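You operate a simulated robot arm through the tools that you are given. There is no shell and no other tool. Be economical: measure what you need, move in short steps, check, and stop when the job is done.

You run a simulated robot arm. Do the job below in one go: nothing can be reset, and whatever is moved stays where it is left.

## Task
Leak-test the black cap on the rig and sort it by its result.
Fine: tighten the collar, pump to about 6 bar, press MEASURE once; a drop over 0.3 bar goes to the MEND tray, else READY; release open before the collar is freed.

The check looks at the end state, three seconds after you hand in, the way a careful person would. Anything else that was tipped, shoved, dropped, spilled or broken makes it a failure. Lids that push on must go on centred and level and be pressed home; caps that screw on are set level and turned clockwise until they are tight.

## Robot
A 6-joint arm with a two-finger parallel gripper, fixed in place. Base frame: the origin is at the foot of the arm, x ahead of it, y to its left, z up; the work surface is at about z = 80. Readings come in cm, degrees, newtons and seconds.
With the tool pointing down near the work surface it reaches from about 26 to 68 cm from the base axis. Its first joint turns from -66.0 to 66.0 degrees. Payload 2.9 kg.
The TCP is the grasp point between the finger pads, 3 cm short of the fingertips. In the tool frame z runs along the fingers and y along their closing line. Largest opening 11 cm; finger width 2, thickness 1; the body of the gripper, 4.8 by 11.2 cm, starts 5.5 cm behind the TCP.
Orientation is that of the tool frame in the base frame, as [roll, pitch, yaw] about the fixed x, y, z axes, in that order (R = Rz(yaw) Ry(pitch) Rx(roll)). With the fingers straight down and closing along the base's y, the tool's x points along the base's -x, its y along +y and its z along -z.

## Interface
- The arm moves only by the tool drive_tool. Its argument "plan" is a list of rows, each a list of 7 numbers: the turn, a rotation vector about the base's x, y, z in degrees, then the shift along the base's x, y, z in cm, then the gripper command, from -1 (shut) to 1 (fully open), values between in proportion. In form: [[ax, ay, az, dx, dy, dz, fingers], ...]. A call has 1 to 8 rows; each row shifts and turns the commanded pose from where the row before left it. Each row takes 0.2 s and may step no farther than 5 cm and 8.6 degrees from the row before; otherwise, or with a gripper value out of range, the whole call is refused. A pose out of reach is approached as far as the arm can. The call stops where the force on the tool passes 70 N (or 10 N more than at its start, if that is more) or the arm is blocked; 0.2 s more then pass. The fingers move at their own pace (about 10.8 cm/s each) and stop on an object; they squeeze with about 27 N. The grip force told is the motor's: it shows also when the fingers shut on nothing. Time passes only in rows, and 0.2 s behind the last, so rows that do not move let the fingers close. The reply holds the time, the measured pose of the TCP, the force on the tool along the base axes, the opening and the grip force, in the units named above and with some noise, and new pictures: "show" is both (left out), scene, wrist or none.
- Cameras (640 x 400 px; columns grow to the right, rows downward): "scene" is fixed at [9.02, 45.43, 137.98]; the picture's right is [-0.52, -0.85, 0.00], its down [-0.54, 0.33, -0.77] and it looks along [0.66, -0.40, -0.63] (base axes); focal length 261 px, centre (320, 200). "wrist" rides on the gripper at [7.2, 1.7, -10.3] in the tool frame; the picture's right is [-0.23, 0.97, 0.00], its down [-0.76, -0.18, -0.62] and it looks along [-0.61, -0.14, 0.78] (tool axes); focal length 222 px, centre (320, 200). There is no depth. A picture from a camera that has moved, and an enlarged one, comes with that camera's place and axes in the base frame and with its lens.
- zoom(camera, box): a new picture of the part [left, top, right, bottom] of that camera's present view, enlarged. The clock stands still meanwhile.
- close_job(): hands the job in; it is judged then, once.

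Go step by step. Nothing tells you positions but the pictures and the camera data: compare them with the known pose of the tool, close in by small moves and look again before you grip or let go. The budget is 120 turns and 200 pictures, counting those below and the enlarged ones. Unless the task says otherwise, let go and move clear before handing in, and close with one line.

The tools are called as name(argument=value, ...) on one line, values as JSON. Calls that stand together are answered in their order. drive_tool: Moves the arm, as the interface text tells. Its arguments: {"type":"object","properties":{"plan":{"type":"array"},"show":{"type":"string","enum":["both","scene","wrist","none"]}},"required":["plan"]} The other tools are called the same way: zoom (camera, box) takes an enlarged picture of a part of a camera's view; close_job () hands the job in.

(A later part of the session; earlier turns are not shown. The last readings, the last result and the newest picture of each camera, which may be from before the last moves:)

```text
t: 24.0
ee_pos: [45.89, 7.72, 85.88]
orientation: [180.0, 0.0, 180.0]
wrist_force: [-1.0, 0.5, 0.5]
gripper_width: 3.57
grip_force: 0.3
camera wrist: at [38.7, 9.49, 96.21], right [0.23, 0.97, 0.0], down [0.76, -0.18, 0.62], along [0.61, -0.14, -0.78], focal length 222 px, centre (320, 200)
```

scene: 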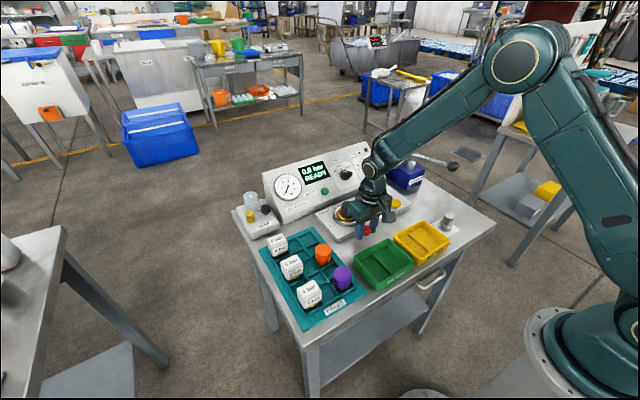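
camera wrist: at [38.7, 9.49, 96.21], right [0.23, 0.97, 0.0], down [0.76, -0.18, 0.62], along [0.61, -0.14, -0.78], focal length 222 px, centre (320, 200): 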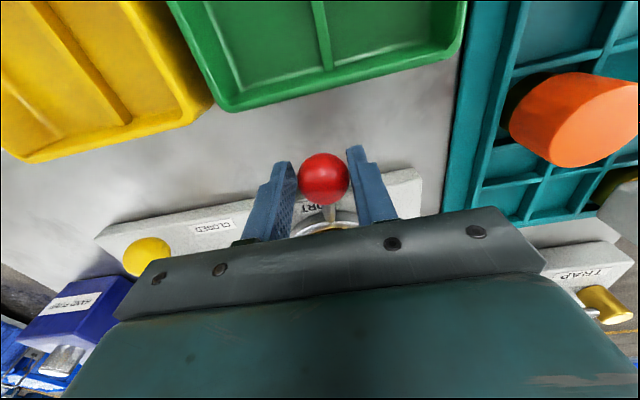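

The lever follows freely. Continuing the arc toward TIGHT.

drive_tool(plan=[[0, 0, 0, 0, -1.64, 0, -0.35], [0, 0, 0, 0.28, -1.6, 0, -0.35], [0, 0, 0, 0.56, -1.54, 0, -0.35], [0, 0, 0, 0.83, -1.44, 0, -0.35], [0, 0, 0, 0.5, -0.7, 0, -0.35], [0, 0, 0, 0, 0, 0, -0.35]])

zoom(camera="wrist", box=[240, 110, 400, 230])

```text
t: 25.4
ee_pos: [48.11, 1.14, 85.78]
orientation: [179.9, -0.2, -179.8]
wrist_force: [-5.0, 12.3, -0.1]
gripper_width: 4.2
grip_force: 6.3
camera wrist: at [40.75, 2.69, 96.25], right [0.22, 0.97, 0.0], down [0.76, -0.18, 0.62], along [0.61, -0.14, -0.78], focal length 222 px, centre (320, 200)
```

scene: 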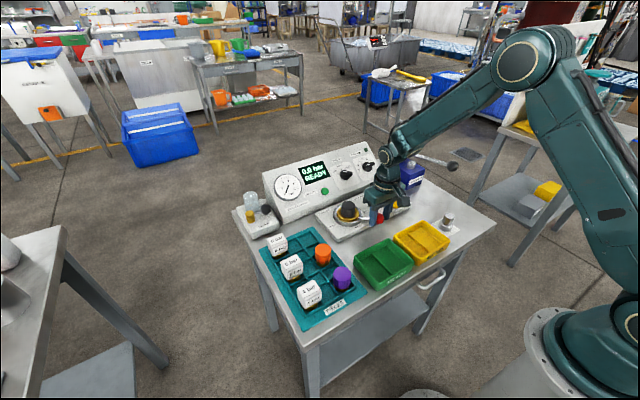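
wrist: 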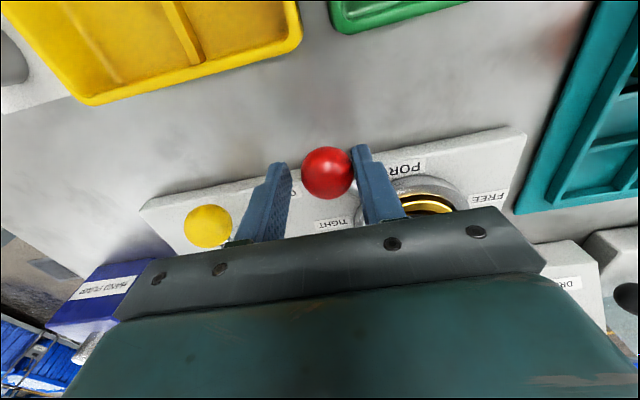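

```text
3.33 times, centred on (320, 170) of wrist
camera zoom: at [40.75, 2.69, 96.25], right [0.22, 0.97, 0.0], down [0.76, -0.18, 0.62], along [0.61, -0.14, -0.78], focal length 740 px, centre (320, 300)
```

zoom: 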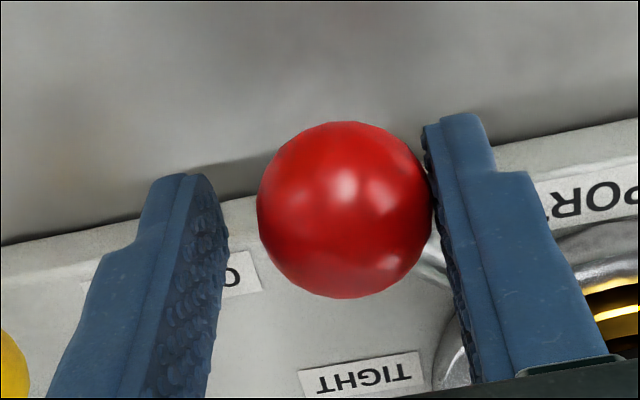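

Resistance of about 13 N: likely the TIGHT stop. A slightly firmer push will confirm.

drive_tool(plan=[[0, 0, 0, 0.3, -0.5, 0, -0.35], [0, 0, 0, 0.2, -0.4, 0, -0.35], [0, 0, 0, 0, 0, 0, -0.35]], show="none")

zoom(camera="wrist", box=[240, 110, 400, 230])

```text
t: 26.2
ee_pos: [48.28, 0.58, 85.82]
orientation: [179.5, -0.6, -179.3]
wrist_force: [-28.8, 31.8, 8.6]
gripper_width: 5.15
grip_force: 16.3
```

```text
3.33 times, centred on (320, 170) of wrist
camera zoom: at [41.06, 2.03, 96.28], right [0.22, 0.98, 0.01], down [0.77, -0.17, 0.61], along [0.6, -0.13, -0.79], focal length 740 px, centre (320, 300)
```

zoom: 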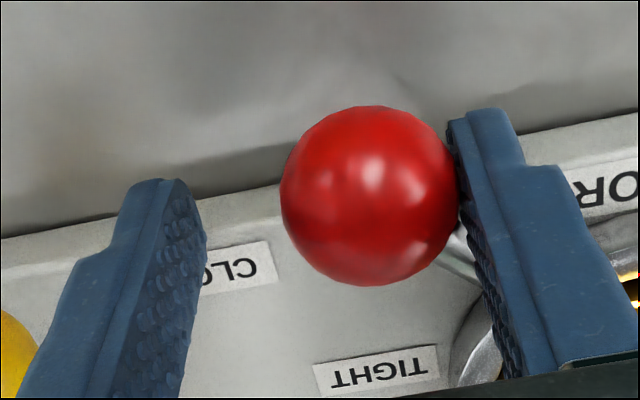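

The lever is hard against TIGHT. I'll release and lift clear, then check the release lever.

drive_tool(plan=[[0, 0, 0, -0.5, 0.7, 0, -0.25], [0, 0, 0, 0, 0, 0, 0], [0, 0, 0, 0, 0, 1.5, 0], [0, 0, 0, 0, 0, 4, 0], [0, 0, 0, 0, -2, 4, 0], [0, 0, 0, 0, -3, 2, 0], [0, 0, 0, 0, -2, 2, 0]])

zoom(camera="scene", box=[310, 170, 410, 250])

zoom(camera="wrist", box=[240, 60, 440, 200])

```text
t: 27.8
ee_pos: [48.03, -6.31, 99.3]
orientation: [-179.9, 0.1, 180.0]
wrist_force: [-0.2, -0.1, -0.1]
gripper_width: 5.51
grip_force: 0.0
camera wrist: at [40.87, -4.61, 109.81], right [0.23, 0.97, 0.0], down [0.76, -0.18, 0.62], along [0.61, -0.14, -0.78], focal length 222 px, centre (320, 200)
```

scene: 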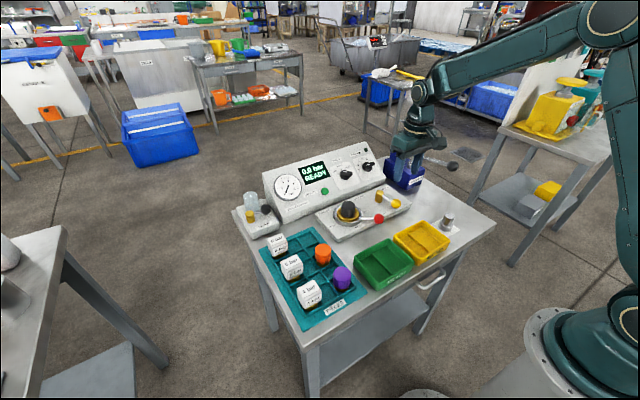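
wrist: 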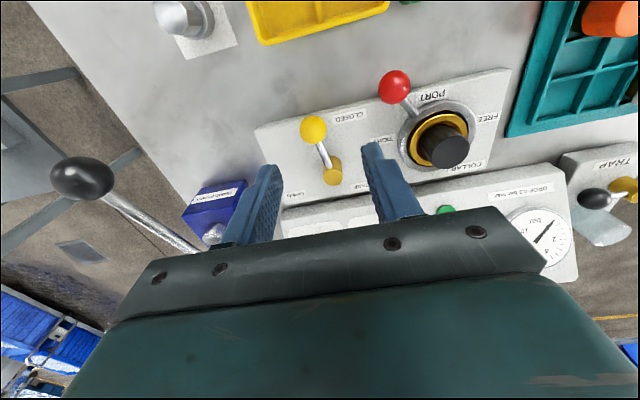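

```text
5.00 times, centred on (360, 210) of scene
camera zoom: at [9.01, 45.43, 137.98], right [-0.52, -0.85, 0.0], down [-0.54, 0.33, -0.77], along [0.66, -0.4, -0.63], focal length 1303 px, centre (120, 150)
```

zoom: 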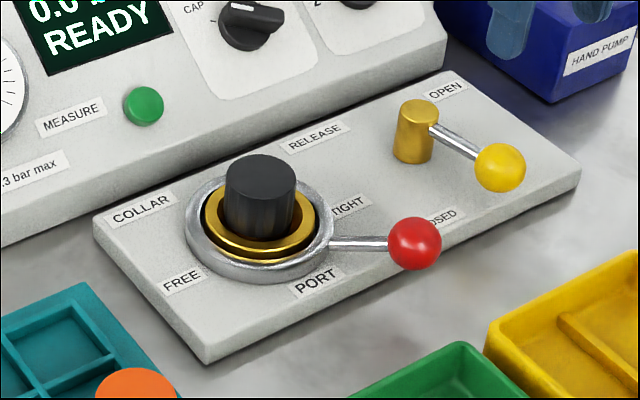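

```text
2.86 times, centred on (340, 130) of wrist
camera zoom: at [40.87, -4.61, 109.81], right [0.23, 0.97, 0.0], down [0.76, -0.18, 0.62], along [0.61, -0.14, -0.78], focal length 635 px, centre (263, 400)
```

zoom: 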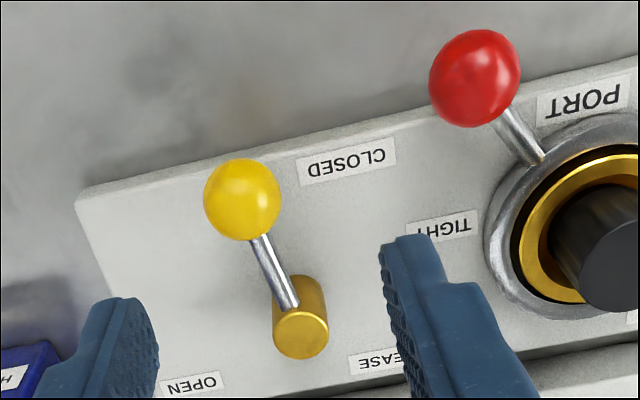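

Collar is TIGHT with the cap in place. The release ball is near (49.9, −7.45, 85.5); I'll lower the fingers around it and push gently toward CLOSED to be sure.

drive_tool(plan=[[0, 0, 0, 1.8, -1.14, -4, 0], [0, 0, 0, 0, 0, -4, 0], [0, 0, 0, 0, 0, -4, 0], [0, 0, 0, 0, 0, -1.2, 0], [0, 0, 0, 0, 0, 0, -0.35], [0, 0, 0, 0, 0, 0, -0.35]], show="wrist")

```text
t: 29.2
ee_pos: [49.93, -7.5, 86.11]
orientation: [180.0, 0.0, -180.0]
wrist_force: [-0.4, -0.3, -0.4]
gripper_width: 3.58
grip_force: 0.0
camera wrist: at [42.7, -5.73, 96.51], right [0.23, 0.97, 0.0], down [0.76, -0.18, 0.62], along [0.61, -0.14, -0.78], focal length 222 px, centre (320, 200)
```

wrist: 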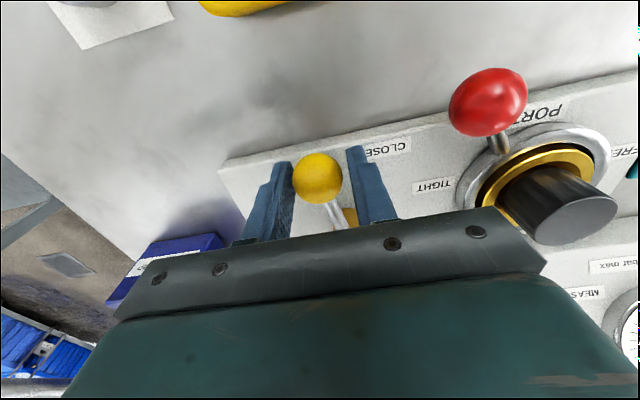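

Ball is between the fingers. Gentle push toward CLOSED (+y).

drive_tool(plan=[[0, 0, 0, 0, 0.5, 0, -0.35], [0, 0, 0, 0, 0.4, 0, -0.35], [0, 0, 0, 0, 0.4, 0, -0.35], [0, 0, 0, 0, 0, 0, -0.35]], show="wrist")

```text
t: 30.2
ee_pos: [49.98, -6.54, 86.01]
orientation: [-179.7, 0.0, 179.5]
wrist_force: [2.6, -30.7, -6.9]
gripper_width: 5.09
grip_force: 15.6
camera wrist: at [42.7, -4.7, 96.49], right [0.24, 0.97, -0.01], down [0.76, -0.18, 0.62], along [0.61, -0.15, -0.78], focal length 222 px, centre (320, 200)
```

wrist: 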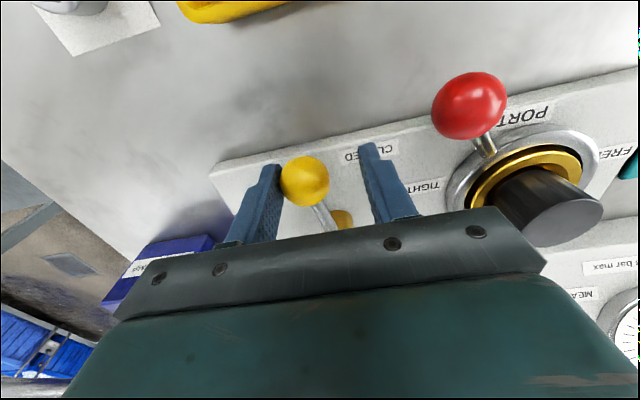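

The release is firmly CLOSED. I back off, rise and go look at the pump handle near (45.9, −24, 96).

drive_tool(plan=[[0, 0, 0, 0, -1.3, 0, 0], [0, 0, 0, 0, 0, 4, 0], [0, 0, 0, 0, 0, 5, 0], [0, 0, 0, 0, 0, 5, 0], [0, 0, 0, -1, -3, 3.5, 0], [0, 0, 0, -1, -4.5, 1.5, 0], [0, 0, 0, -1, -4.5, 1.5, 0], [0, 0, 0, -1, -4.0, 0, 0.1]])

zoom(camera="scene", box=[370, 120, 490, 210])

zoom(camera="wrist", box=[220, 60, 420, 200])

```text
t: 32.0
ee_pos: [46.05, -23.34, 106.62]
orientation: [180.0, -0.1, 180.0]
wrist_force: [-0.7, -0.4, 0.0]
gripper_width: 6.06
grip_force: 0.0
camera wrist: at [38.78, -21.65, 117.0], right [0.23, 0.97, 0.0], down [0.76, -0.18, 0.62], along [0.61, -0.14, -0.78], focal length 222 px, centre (320, 200)
```

scene: 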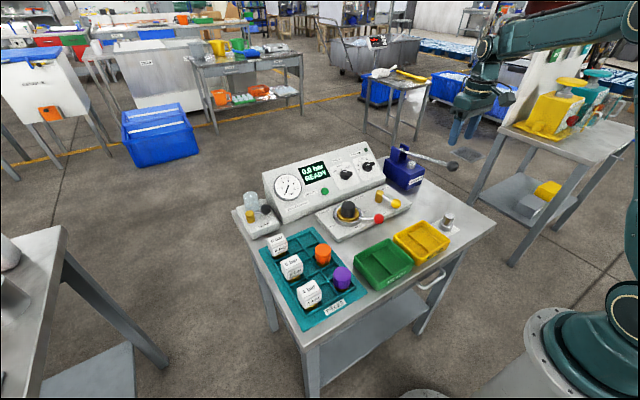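
wrist: 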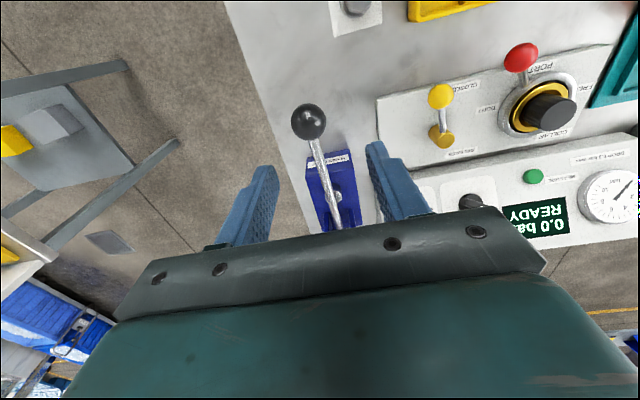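

```text
4.44 times, centred on (430, 165) of scene
camera zoom: at [9.01, 45.43, 137.98], right [-0.52, -0.85, 0.0], down [-0.54, 0.33, -0.77], along [0.66, -0.4, -0.63], focal length 1158 px, centre (-169, 356)
```

zoom: 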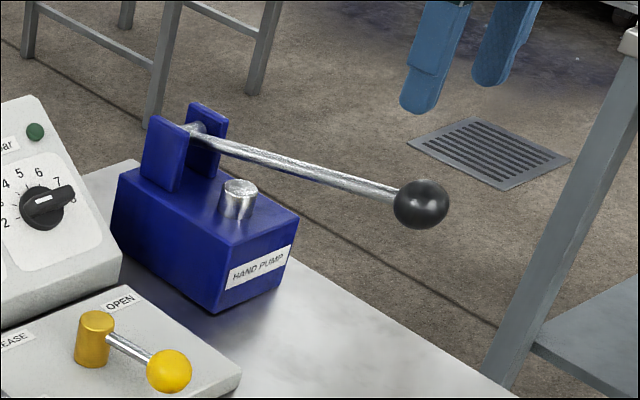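

```text
2.86 times, centred on (320, 130) of wrist
camera zoom: at [38.78, -21.65, 117.0], right [0.23, 0.97, 0.0], down [0.76, -0.18, 0.62], along [0.61, -0.14, -0.78], focal length 635 px, centre (320, 400)
```

zoom: 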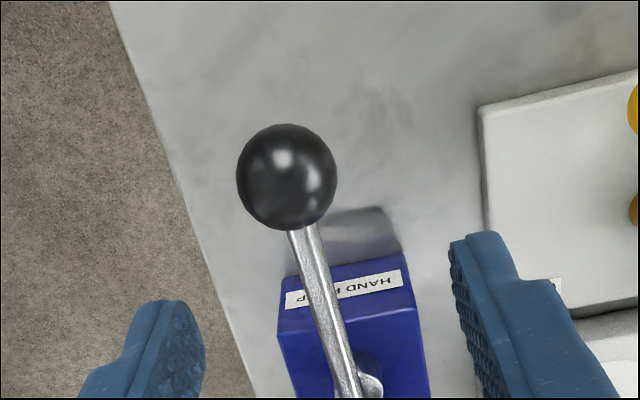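

The handle runs along x at y≈−24.2 with its ball at (45.7, −24.2, 96.2), pivoting near x≈66. I'll lower the fingers around the ball and grip it.

drive_tool(plan=[[0, 0, 0, -0.35, -0.86, -2, 0.1], [0, 0, 0, 0, 0, -4, 0.1], [0, 0, 0, 0, 0, -3.8, 0.1], [0, 0, 0, 0, 0, 0, 0.1]])

zoom(camera="wrist", box=[240, 110, 400, 230])

```text
t: 33.0
ee_pos: [45.8, -24.24, 96.7]
orientation: [179.9, 0.1, -180.0]
wrist_force: [0.4, 0.3, -0.2]
gripper_width: 6.06
grip_force: 0.0
camera wrist: at [38.49, -22.5, 107.17], right [0.23, 0.97, 0.0], down [0.76, -0.18, 0.62], along [0.61, -0.14, -0.78], focal length 222 px, centre (320, 200)
```

scene: 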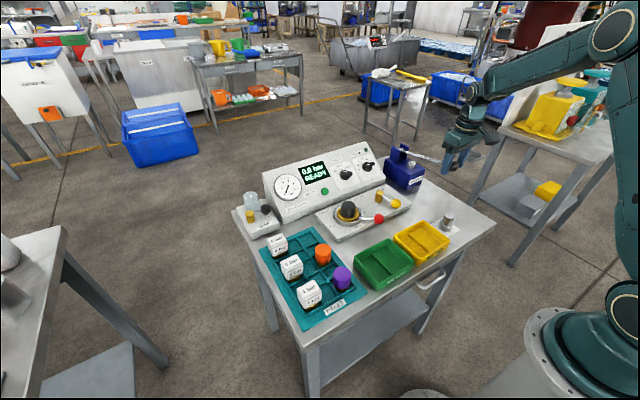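
wrist: 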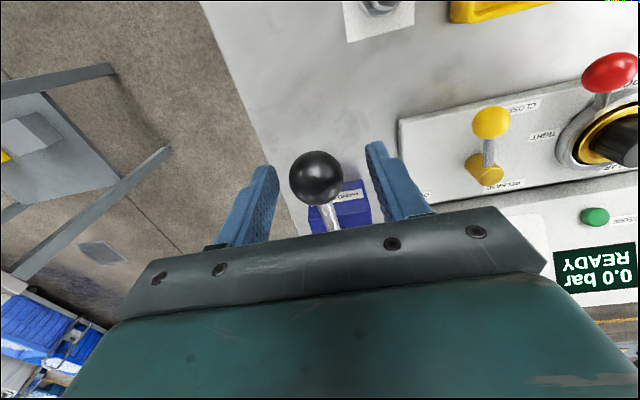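

```text
3.33 times, centred on (320, 170) of wrist
camera zoom: at [38.49, -22.5, 107.17], right [0.23, 0.97, 0.0], down [0.76, -0.18, 0.62], along [0.61, -0.14, -0.78], focal length 740 px, centre (320, 300)
```

zoom: 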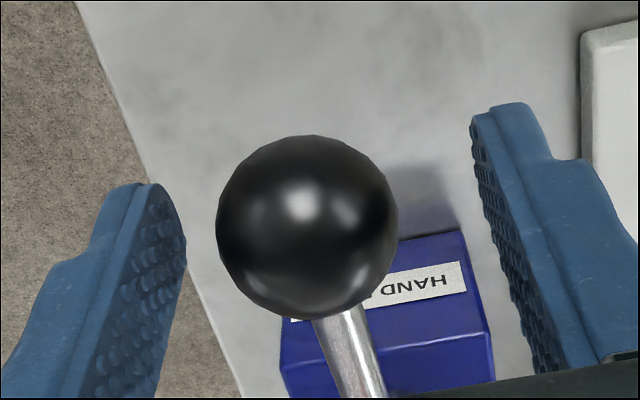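

Ball centred between the fingers within 2 mm. Gripping it, then a trial half stroke down.

drive_tool(plan=[[0, 0, 0, -0.2, -0.1, -0.4, -0.3], [0, 0, 0, 0, 0, 0, -1], [0, 0, 0, 0, 0, 0, -1], [0, 0, 0, -0.15, 0, -1, -1], [0, 0, 0, -0.1, 0, -1, -1], [0, 0, 0, 0, 0, 0, -1]])

```text
t: 34.4
ee_pos: [45.24, -24.49, 94.5]
orientation: [-179.9, 0.1, 179.8]
wrist_force: [5.5, -18.3, 8.2]
gripper_width: 3.39
grip_force: 44.9
camera wrist: at [37.92, -22.73, 104.83], right [0.23, 0.97, 0.0], down [0.76, -0.18, 0.63], along [0.61, -0.14, -0.78], focal length 222 px, centre (320, 200)
```

scene: 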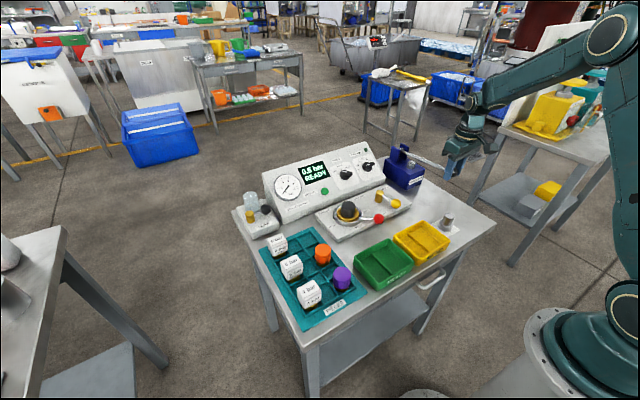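
wrist: 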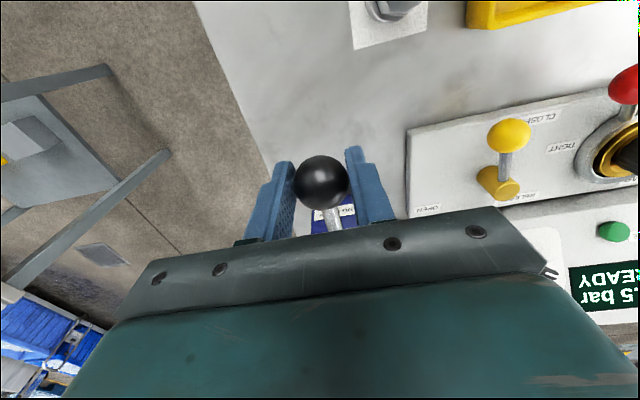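

Pressure rose to 0.5 bar after 2 cm. The handle pulls slightly toward −y, so I correct and continue the stroke down.

drive_tool(plan=[[0, 0, 0, -0.05, -0.15, -1, -1], [0, 0, 0, 0, 0, -1, -1], [0, 0, 0, 0.05, 0, -1, -1], [0, 0, 0, 0.1, 0, -1, -1], [0, 0, 0, 0, 0, 0, -1]], show="scene")

zoom(camera="scene", box=[260, 130, 460, 230])

```text
t: 35.6
ee_pos: [45.24, -24.56, 90.3]
orientation: [179.9, -0.2, 180.0]
wrist_force: [-6.2, -8.0, 8.0]
gripper_width: 3.4
grip_force: 44.8
```

scene: 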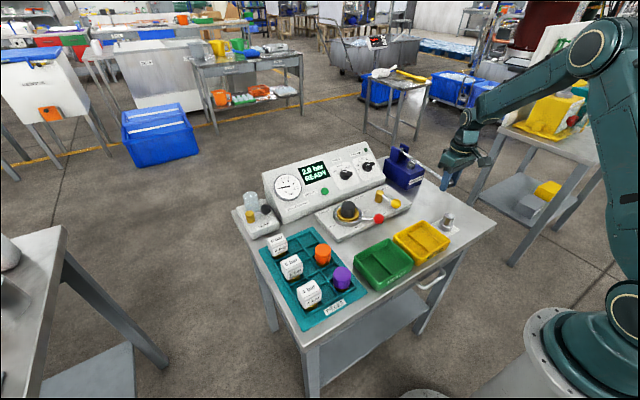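

```text
3.20 times, centred on (360, 180) of scene
camera zoom: at [8.99, 45.41, 137.98], right [-0.52, -0.85, 0.0], down [-0.54, 0.33, -0.77], along [0.66, -0.4, -0.63], focal length 834 px, centre (192, 264)
```

zoom: 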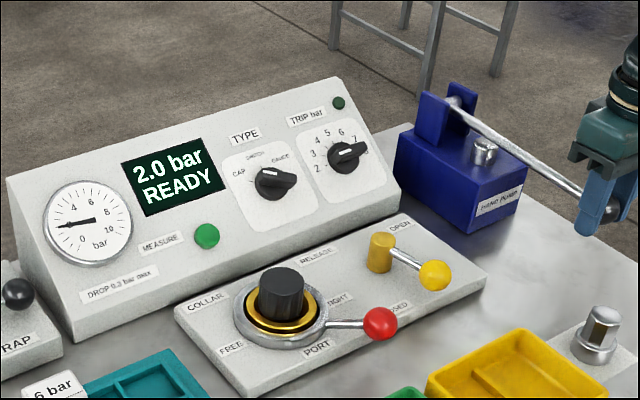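

2.0 bar now. Continuing the stroke down.

drive_tool(plan=[[0, 0, 0, 0.1, -0.05, -1, -1], [0, 0, 0, 0.15, 0, -1, -1], [0, 0, 0, 0.2, 0, -1, -1], [0, 0, 0, 0, 0, 0, -1]], show="none")

zoom(camera="scene", box=[260, 130, 460, 230])

```text
t: 36.6
ee_pos: [45.77, -24.46, 87.74]
orientation: [-179.9, 0.5, -179.7]
wrist_force: [-3.6, 9.1, 41.2]
gripper_width: 3.38
grip_force: 45.0
```

```text
3.20 times, centred on (360, 180) of scene
camera zoom: at [8.95, 45.48, 137.96], right [-0.52, -0.85, 0.0], down [-0.54, 0.33, -0.77], along [0.66, -0.4, -0.63], focal length 834 px, centre (192, 264)
```

zoom: 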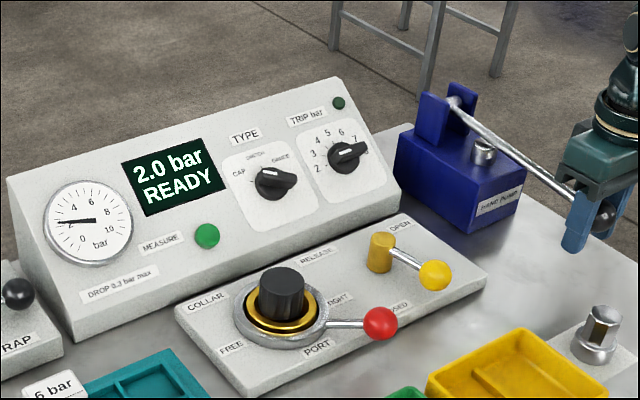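

One stroke bottoms out at 2.0 bar, so three strokes give about 6. Raising the handle back up.

drive_tool(plan=[[0, 0, 0, -0.15, 0, 1.1, -1], [0, 0, 0, -0.15, 0, 1.1, -1], [0, 0, 0, -0.1, 0, 1.1, -1], [0, 0, 0, -0.05, 0, 1.1, -1], [0, 0, 0, 0, 0, 1.1, -1], [0, 0, 0, 0.05, 0, 1.1, -1], [0, 0, 0, 0.1, 0, 1.1, -1], [0, 0, 0, 0.1, 0, 1.1, -1]], show="none")

zoom(camera="scene", box=[260, 120, 480, 230])

```text
t: 38.4
ee_pos: [44.99, -24.57, 95.68]
orientation: [179.5, -1.0, 179.8]
wrist_force: [2.8, 5.0, -46.9]
gripper_width: 3.42
grip_force: 45.0
```

```text
2.91 times, centred on (370, 175) of scene
camera zoom: at [9.09, 45.4, 137.98], right [-0.52, -0.85, 0.0], down [-0.54, 0.33, -0.77], along [0.66, -0.4, -0.64], focal length 758 px, centre (174, 273)
```

zoom: 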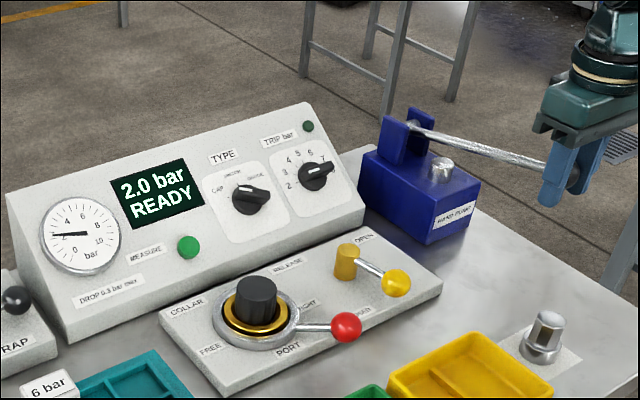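

Top reached. Second down stroke.

drive_tool(plan=[[0, 0, 0, -0.1, 0, -1.1, -1], [0, 0, 0, -0.1, 0, -1.1, -1], [0, 0, 0, -0.05, 0, -1.1, -1], [0, 0, 0, 0, 0, -1.1, -1], [0, 0, 0, 0.05, 0, -1.1, -1], [0, 0, 0, 0.1, 0, -1.1, -1], [0, 0, 0, 0.15, 0, -1.1, -1], [0, 0, 0, 0.15, 0, -1.0, -1]], show="none")

zoom(camera="scene", box=[260, 120, 480, 230])

```text
t: 40.2
ee_pos: [45.82, -24.63, 87.86]
orientation: [-180.0, 0.1, -179.9]
wrist_force: [-13.1, 24.4, 37.6]
gripper_width: 3.45
grip_force: 45.0
```

```text
2.91 times, centred on (370, 175) of scene
camera zoom: at [8.93, 45.52, 137.95], right [-0.52, -0.85, 0.0], down [-0.54, 0.33, -0.77], along [0.66, -0.41, -0.63], focal length 758 px, centre (174, 273)
```

zoom: 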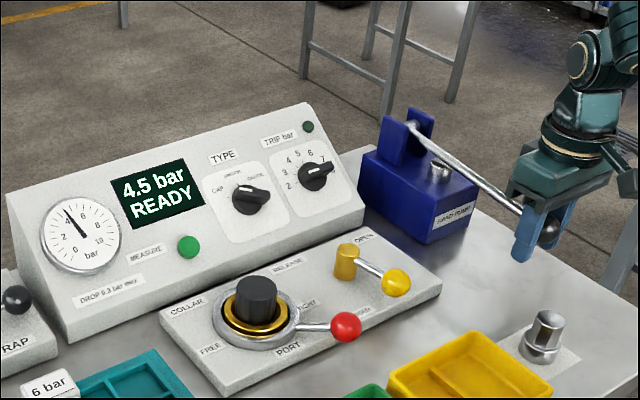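

4.5 bar; 1.5 more is needed, so a partial third stroke. Raising the handle first.

drive_tool(plan=[[0, 0, 0, -0.15, 0.1, 1.1, -1], [0, 0, 0, -0.15, 0, 1.1, -1], [0, 0, 0, -0.1, 0, 1.1, -1], [0, 0, 0, -0.05, 0, 1.1, -1], [0, 0, 0, 0, 0, 1.1, -1], [0, 0, 0, 0.05, 0, 1.1, -1], [0, 0, 0, 0.1, 0, 1.1, -1], [0, 0, 0, 0.1, 0, 0.8, -1]], show="none")

drive_tool(plan=[[0, 0, 0, -0.1, 0, -1.1, -1], [0, 0, 0, -0.1, 0, -1.1, -1], [0, 0, 0, -0.05, 0, -0.8, -1], [0, 0, 0, 0, 0, 0, -1]], show="none")

zoom(camera="scene", box=[260, 120, 480, 230])

```text
t: 42.0
ee_pos: [45.08, -24.57, 95.51]
orientation: [179.7, -0.8, 179.7]
wrist_force: [6.2, 0.0, -40.2]
gripper_width: 3.43
grip_force: 45.0
```

```text
t: 43.0
ee_pos: [45.05, -24.51, 93.05]
orientation: [180.0, -0.1, 179.9]
wrist_force: [-25.3, 5.2, 10.7]
gripper_width: 3.41
grip_force: 44.8
```

```text
2.91 times, centred on (370, 175) of scene
camera zoom: at [8.93, 45.45, 137.98], right [-0.52, -0.85, 0.0], down [-0.54, 0.33, -0.77], along [0.66, -0.4, -0.63], focal length 758 px, centre (174, 273)
```

zoom: 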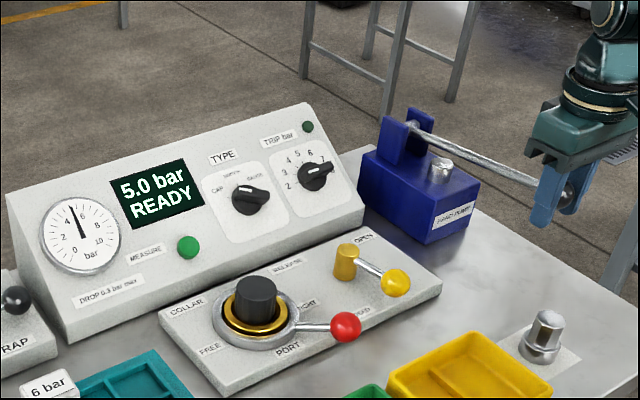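

5.0 bar. Inching down for the last bar.

drive_tool(plan=[[0, 0, 0, 0.05, 0, -1, -1], [0, 0, 0, 0.05, 0, -0.6, -1], [0, 0, 0, 0, 0, 0, -1]], show="none")

zoom(camera="scene", box=[260, 150, 360, 210])

```text
t: 43.8
ee_pos: [45.2, -24.57, 91.48]
orientation: [179.9, -0.3, 179.9]
wrist_force: [-24.9, 0.3, 7.5]
gripper_width: 3.38
grip_force: 45.4
```

```text
6.40 times, centred on (310, 180) of scene
camera zoom: at [8.94, 45.43, 137.98], right [-0.52, -0.85, 0.0], down [-0.54, 0.33, -0.77], along [0.66, -0.4, -0.63], focal length 1668 px, centre (384, 328)
```

zoom: 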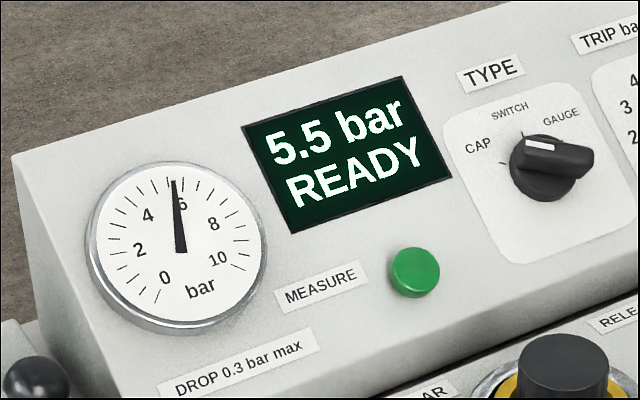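

5.5 bar; the TYPE pointer indeed lines up with CAP. One more small push.

drive_tool(plan=[[0, 0, 0, 0.1, 0, -0.8, -1], [0, 0, 0, 0.1, 0, -0.6, -1], [0, 0, 0, 0, 0, 0, -1]], show="none")

zoom(camera="scene", box=[260, 150, 360, 210])

```text
t: 44.6
ee_pos: [45.29, -24.46, 90.03]
orientation: [179.9, -0.2, 179.9]
wrist_force: [-26.5, -2.3, 7.3]
gripper_width: 3.37
grip_force: 45.7
```

```text
6.40 times, centred on (310, 180) of scene
camera zoom: at [8.94, 45.43, 137.98], right [-0.52, -0.85, 0.0], down [-0.54, 0.33, -0.77], along [0.66, -0.4, -0.63], focal length 1668 px, centre (384, 328)
```

zoom: 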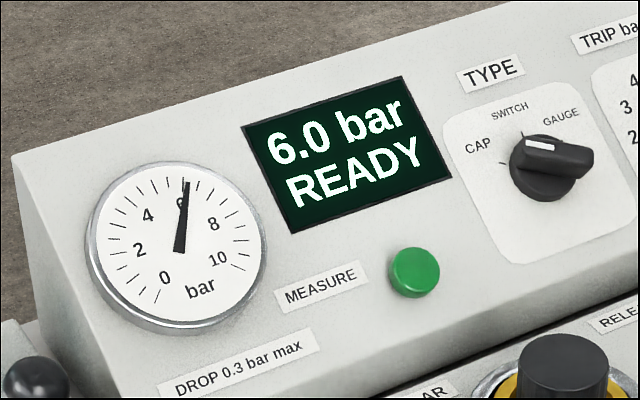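

6.0 bar reached. I let go of the handle and rise straight off it.

drive_tool(plan=[[0, 0, 0, 0, 0, 0, -0.2], [0, 0, 0, 0, 0, 0, 0.1], [0, 0, 0, 0, 0, 1, 0.1], [0, 0, 0, 0, 0, 4, 0.1], [0, 0, 0, 0, 0, 5, 0.1], [0, 0, 0, 0, 0, 2.5, 0]], show="none")

zoom(camera="scene", box=[260, 120, 480, 230])

```text
t: 46.0
ee_pos: [45.57, -24.58, 102.6]
orientation: [-180.0, -0.1, 180.0]
wrist_force: [0.6, 0.3, -0.3]
gripper_width: 5.5
grip_force: 0.1
```

```text
2.91 times, centred on (370, 175) of scene
camera zoom: at [9.02, 45.43, 137.98], right [-0.52, -0.85, 0.0], down [-0.54, 0.33, -0.77], along [0.66, -0.4, -0.63], focal length 758 px, centre (174, 273)
```

zoom: 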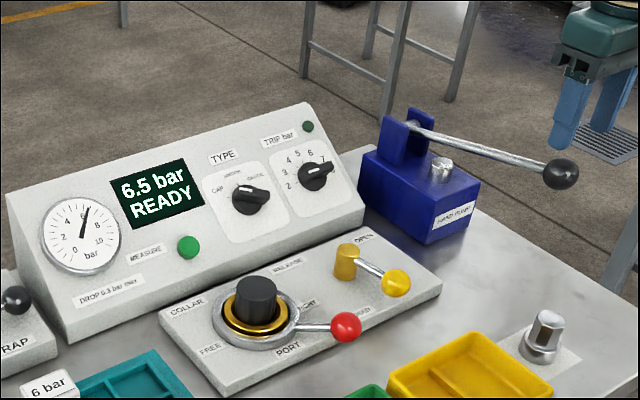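

The display now shows 6.5 bar, probably from the handle moving as I let go. I'll move toward the release lever and see whether it stays; if so I'll vent and pump again to get 6.

drive_tool(plan=[[0, 0, 0, 0, 0, 1.5, 0], [0, 0, 0, 1, 4.2, 0, 0], [0, 0, 0, 1, 4.2, 0, 0], [0, 0, 0, 1, 4.2, -2, 0], [0, 0, 0, 1.3, 4.4, -2, 0], [0, 0, 0, 0, 0, -4, 0], [0, 0, 0, 0, 0, -2, 0], [0, 0, 0, 0, 0, 0, 0]], show="wrist")

zoom(camera="scene", box=[260, 120, 480, 230])

```text
t: 47.8
ee_pos: [49.89, -7.4, 93.83]
orientation: [-179.9, 0.1, -180.0]
wrist_force: [-0.5, 0.2, -0.2]
gripper_width: 5.5
grip_force: 0.1
camera wrist: at [42.57, -5.69, 104.37], right [0.23, 0.97, 0.0], down [0.76, -0.18, 0.62], along [0.61, -0.14, -0.78], focal length 222 px, centre (320, 200)
```

wrist: 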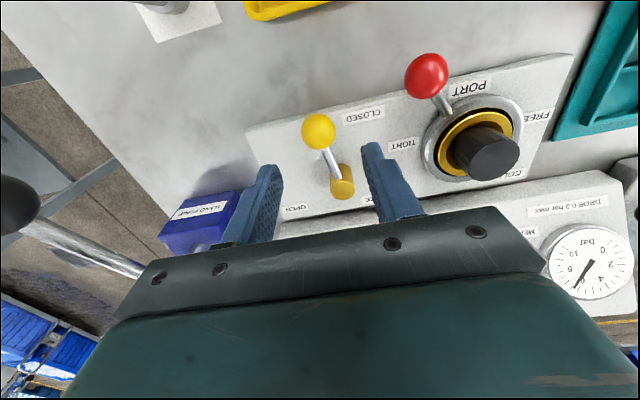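

```text
2.91 times, centred on (370, 175) of scene
camera zoom: at [9.02, 45.43, 137.98], right [-0.52, -0.85, 0.0], down [-0.54, 0.33, -0.77], along [0.66, -0.4, -0.63], focal length 758 px, centre (174, 273)
```

zoom: 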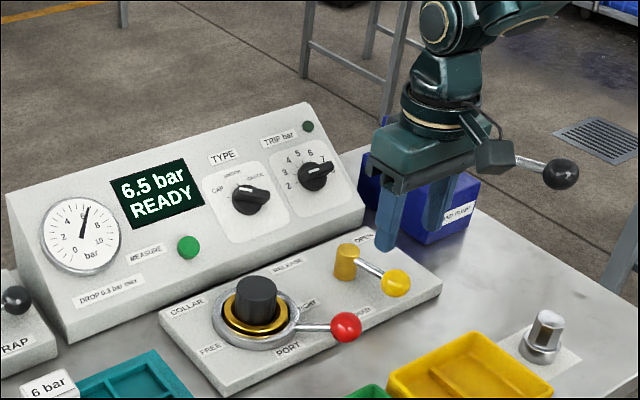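

It stays at 6.5, so I'll vent: lower around the release ball first.

drive_tool(plan=[[0, 0, 0, 0, 0, -4, 0], [0, 0, 0, 0, 0, -3.7, 0], [0, 0, 0, 0, 0, 0, -0.35], [0, 0, 0, 0, 0, 0, -0.35], [0, 0, 8, 0.2, -0.95, 0, -0.35], [0, 0, 8, 0.33, -0.91, 0, -0.35], [0, 0, 8, 0.46, -0.85, 0, -0.35], [0, 0, 0, 0, 0, 0, -0.35]], show="wrist")

zoom(camera="scene", box=[260, 120, 480, 230])

```text
t: 49.6
ee_pos: [50.85, -10.27, 86.41]
orientation: [-180.0, 0.0, -155.9]
wrist_force: [-0.2, 0.3, -0.6]
gripper_width: 3.57
grip_force: 0.2
camera wrist: at [43.46, -11.63, 96.71], right [-0.19, 0.98, 0.0], down [0.77, 0.15, 0.62], along [0.61, 0.12, -0.78], focal length 222 px, centre (320, 200)
```

wrist: 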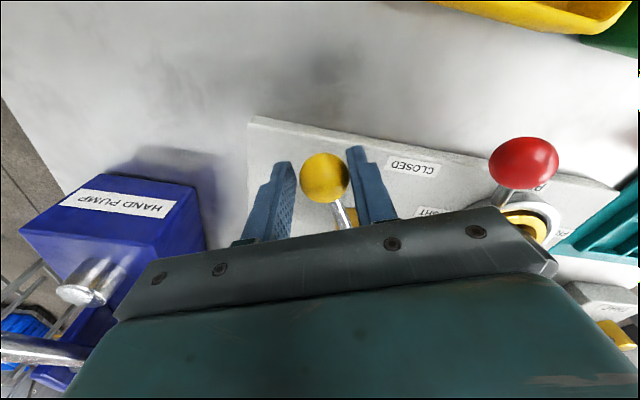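

```text
2.91 times, centred on (370, 175) of scene
camera zoom: at [9.02, 45.43, 137.98], right [-0.52, -0.85, 0.0], down [-0.54, 0.33, -0.77], along [0.66, -0.4, -0.63], focal length 758 px, centre (174, 273)
```

zoom: 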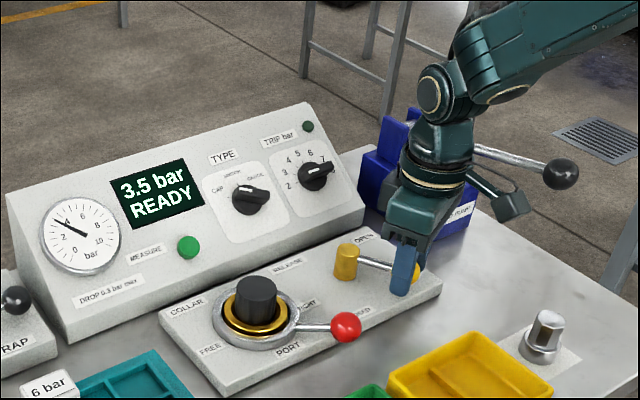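

It bleeds quickly (3.5 bar now). I'll close it again right away and top up with the pump.

drive_tool(plan=[[0, 0, -8, -0.46, 0.85, 0, -0.35], [0, 0, -8, -0.33, 0.91, 0, -0.35], [0, 0, -8, -0.2, 0.95, 0, -0.35], [0, 0, 0, 0, 0.5, 0, -0.35], [0, 0, 0, 0, 0.4, 0, -0.35], [0, 0, 0, 0, 0, 0, -0.35]], show="none")

zoom(camera="scene", box=[260, 120, 480, 230])

```text
t: 51.0
ee_pos: [49.77, -6.86, 86.25]
orientation: [-180.0, -0.1, 179.7]
wrist_force: [-1.8, -20.1, -3.0]
gripper_width: 4.58
grip_force: 10.4
```

```text
2.91 times, centred on (370, 175) of scene
camera zoom: at [9.02, 45.38, 138.0], right [-0.52, -0.85, 0.0], down [-0.54, 0.33, -0.77], along [0.66, -0.4, -0.64], focal length 758 px, centre (174, 273)
```

zoom: 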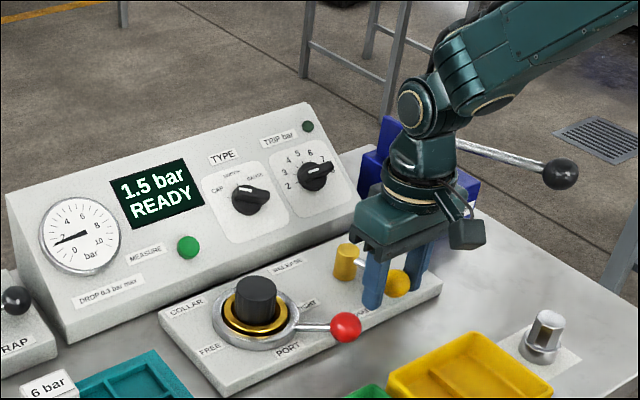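

1.5 bar with the release shut again. Back to the pump handle; this time I'll raise the handle fully before letting go.

drive_tool(plan=[[0, 0, 0, 0, -0.9, 0, 0], [0, 0, 0, 0, 0, 4, 0], [0, 0, 0, 0, 0, 5, 0], [0, 0, 0, 0, 0, 5, 0], [0, 0, 0, -1, -3.5, 3, 0], [0, 0, 0, -1.1, -4.4, 1, 0], [0, 0, 0, -1.1, -4.4, 1, 0.1], [0, 0, 0, -1.1, -4.4, 0, 0.1]], show="none")

zoom(camera="wrist", box=[220, 60, 420, 200])

zoom(camera="scene", box=[260, 120, 480, 230])

```text
t: 52.8
ee_pos: [45.66, -24.19, 105.34]
orientation: [-179.9, 0.0, -179.9]
wrist_force: [-0.9, 0.6, 0.2]
gripper_width: 6.03
grip_force: 0.1
```

```text
2.86 times, centred on (320, 130) of wrist
camera zoom: at [38.26, -22.47, 115.71], right [0.23, 0.97, 0.0], down [0.76, -0.18, 0.62], along [0.61, -0.14, -0.78], focal length 635 px, centre (320, 400)
```

zoom: 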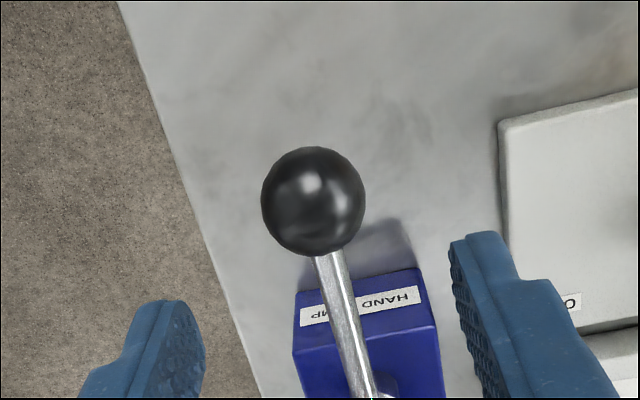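

```text
2.91 times, centred on (370, 175) of scene
camera zoom: at [9.01, 45.43, 137.98], right [-0.52, -0.85, 0.0], down [-0.54, 0.33, -0.77], along [0.66, -0.4, -0.63], focal length 758 px, centre (174, 273)
```

zoom: 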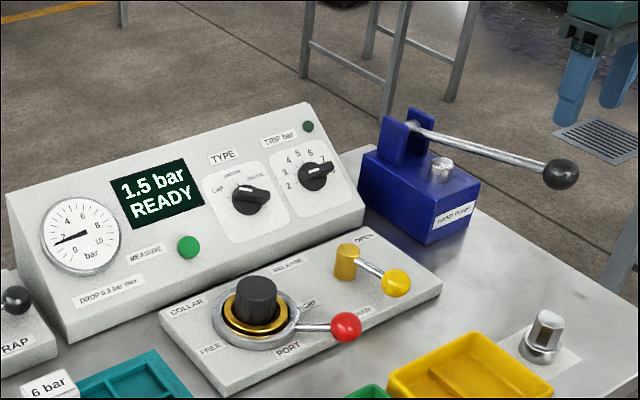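

Handle is back at rest and pressure is steady at 1.5. Gripping the ball again.

drive_tool(plan=[[0, 0, 0, -0.1, -0.2, -4.5, 0.1], [0, 0, 0, 0, 0, -4.5, 0.1], [0, 0, 0, 0, 0, 0, -0.3], [0, 0, 0, 0, 0, 0, -1], [0, 0, 0, 0, 0, 0, -1]], show="none")

drive_tool(plan=[[0, 0, 0, -0.1, 0, -1.1, -1], [0, 0, 0, -0.1, 0, -1.1, -1], [0, 0, 0, -0.05, 0, -1.1, -1], [0, 0, 0, 0, 0, -1.1, -1], [0, 0, 0, 0.05, 0, -1.1, -1], [0, 0, 0, 0.1, 0, -1.1, -1], [0, 0, 0, 0.15, 0, -1.1, -1], [0, 0, 0, 0.15, 0, -1.0, -1]], show="none")

zoom(camera="scene", box=[260, 120, 480, 230])

```text
t: 54.0
ee_pos: [45.52, -24.47, 96.35]
orientation: [-180.0, 0.0, 179.9]
wrist_force: [0.7, -7.6, -3.5]
gripper_width: 3.42
grip_force: 44.4
```

```text
t: 55.8
ee_pos: [45.74, -24.54, 87.95]
orientation: [-179.7, 0.5, -179.9]
wrist_force: [-6.7, -9.2, 40.6]
gripper_width: 3.44
grip_force: 45.1
```

```text
2.91 times, centred on (370, 175) of scene
camera zoom: at [8.94, 45.44, 137.98], right [-0.52, -0.85, 0.0], down [-0.54, 0.33, -0.77], along [0.66, -0.4, -0.63], focal length 758 px, centre (174, 273)
```

zoom: 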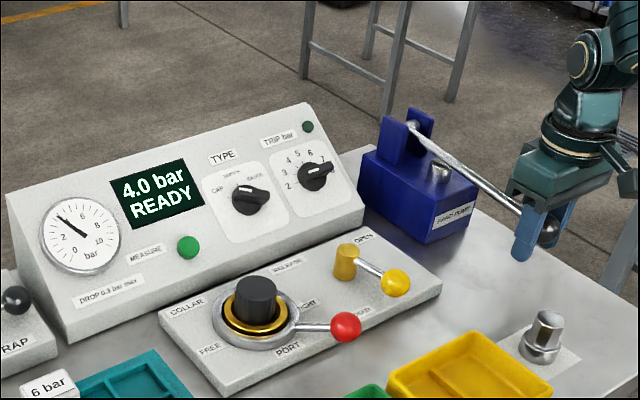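

4.0 bar. Up again, then a partial stroke to gain 2 bar.

drive_tool(plan=[[0, 0, 0, -0.15, 0, 1.1, -1], [0, 0, 0, -0.15, 0, 1.1, -1], [0, 0, 0, -0.1, 0, 1.1, -1], [0, 0, 0, -0.05, 0, 1.1, -1], [0, 0, 0, 0, 0, 1.1, -1], [0, 0, 0, 0.05, 0, 1.1, -1], [0, 0, 0, 0.1, 0, 1.1, -1], [0, 0, 0, 0.1, 0, 0.8, -1]], show="none")

drive_tool(plan=[[0, 0, 0, -0.1, 0, -1.1, -1], [0, 0, 0, -0.1, 0, -1.1, -1], [0, 0, 0, -0.05, 0, -1.1, -1], [0, 0, 0, 0, 0, -1.1, -1], [0, 0, 0, 0.05, 0, -1.1, -1], [0, 0, 0, 0, 0, 0, -1]], show="none")

zoom(camera="scene", box=[260, 120, 480, 230])

```text
t: 57.6
ee_pos: [45.22, -24.44, 95.6]
orientation: [179.7, -0.7, 179.8]
wrist_force: [8.3, -20.7, -45.4]
gripper_width: 3.45
grip_force: 45.2
```

```text
t: 59.0
ee_pos: [45.22, -24.52, 90.71]
orientation: [-180.0, 0.1, 179.8]
wrist_force: [-15.9, -13.6, 7.3]
gripper_width: 3.42
grip_force: 45.5
```

```text
2.91 times, centred on (370, 175) of scene
camera zoom: at [8.96, 45.4, 137.99], right [-0.52, -0.85, 0.0], down [-0.54, 0.33, -0.77], along [0.66, -0.4, -0.63], focal length 758 px, centre (174, 273)
```

zoom: 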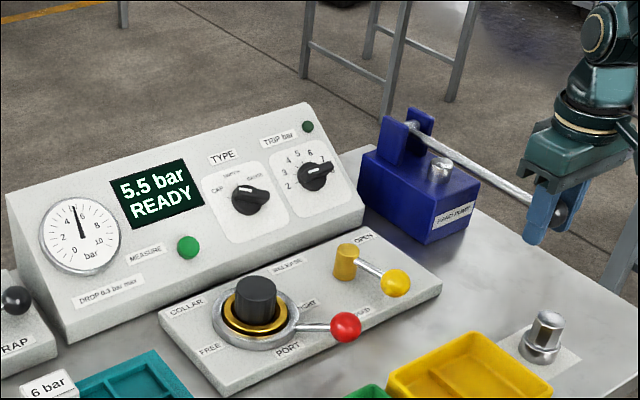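

5.5 bar; creeping further.

drive_tool(plan=[[0, 0, 0, 0.05, 0, -0.6, -1], [0, 0, 0, 0.05, 0, -0.4, -1], [0, 0, 0, 0, 0, 0, -1]], show="none")

zoom(camera="scene", box=[260, 150, 360, 210])

```text
t: 59.8
ee_pos: [45.34, -24.54, 89.64]
orientation: [-179.8, 0.0, -180.0]
wrist_force: [-15.4, -16.4, 9.3]
gripper_width: 3.41
grip_force: 44.9
```

```text
6.40 times, centred on (310, 180) of scene
camera zoom: at [8.97, 45.39, 137.99], right [-0.52, -0.85, 0.0], down [-0.54, 0.33, -0.77], along [0.66, -0.4, -0.63], focal length 1668 px, centre (384, 328)
```

zoom: 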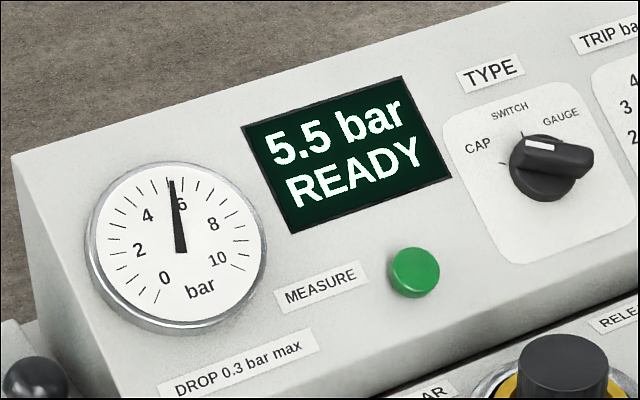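

drive_tool(plan=[[0, 0, 0, 0.05, 0, -0.5, -1], [0, 0, 0, 0, 0, 0, -1]], show="none")

zoom(camera="scene", box=[260, 150, 360, 210])

```text
t: 60.4
ee_pos: [45.4, -24.49, 89.23]
orientation: [-179.9, -0.1, 179.9]
wrist_force: [-12.2, -16.7, 8.4]
gripper_width: 3.42
grip_force: 44.9
```

```text
6.40 times, centred on (310, 180) of scene
camera zoom: at [8.97, 45.39, 137.99], right [-0.52, -0.85, 0.0], down [-0.54, 0.33, -0.77], along [0.66, -0.4, -0.63], focal length 1668 px, centre (384, 328)
```

zoom: 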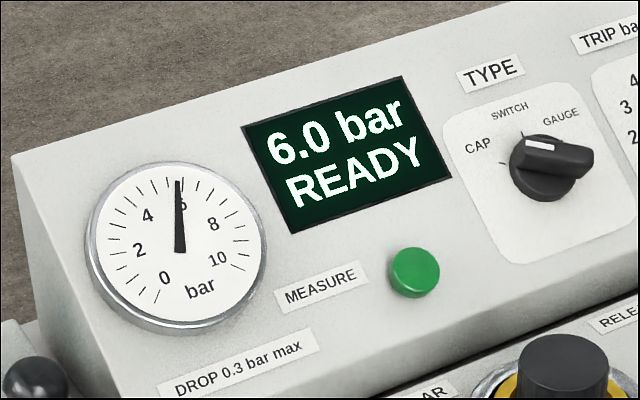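

The display reads 6.0 bar with the needle close to 6. I raise the handle fully while still gripping, then let go and rise.

drive_tool(plan=[[0, 0, 0, -0.1, 0, 1.1, -1], [0, 0, 0, -0.1, 0, 1.1, -1], [0, 0, 0, -0.05, 0, 1.1, -1], [0, 0, 0, 0, 0, 1.1, -1], [0, 0, 0, 0.1, 0, 1.1, -1], [0, 0, 0, 0.1, 0, 1.0, -1], [0, 0, 0, 0, 0, 0, -0.2], [0, 0, 0, 0, 0, 0, 0.1]], show="none")

drive_tool(plan=[[0, 0, 0, 0, 0, 1, 0.1], [0, 0, 0, 0, 0, 4, 0.1], [0, 0, 0, 0, 0, 3, 0.1]], show="none")

zoom(camera="scene", box=[260, 120, 480, 230])

```text
t: 62.2
ee_pos: [45.36, -24.27, 95.62]
orientation: [179.9, -0.1, -180.0]
wrist_force: [0.1, 0.8, -0.1]
gripper_width: 6.06
grip_force: 0.0
```

```text
t: 63.0
ee_pos: [45.35, -24.32, 103.71]
orientation: [-179.9, -0.1, 180.0]
wrist_force: [0.4, 0.4, -0.1]
gripper_width: 6.06
grip_force: 0.1
```

```text
2.91 times, centred on (370, 175) of scene
camera zoom: at [9.02, 45.43, 137.98], right [-0.52, -0.85, 0.0], down [-0.54, 0.33, -0.77], along [0.66, -0.4, -0.63], focal length 758 px, centre (174, 273)
```

zoom: 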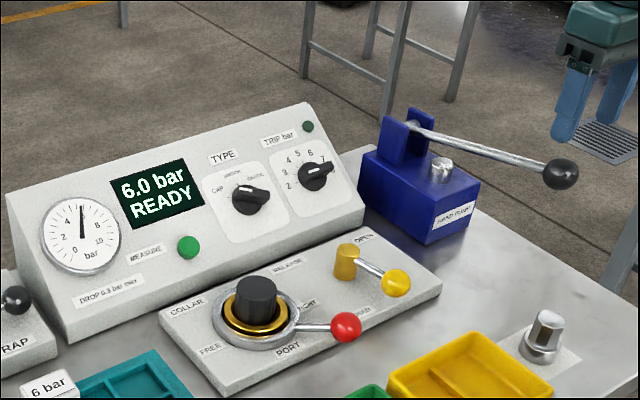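

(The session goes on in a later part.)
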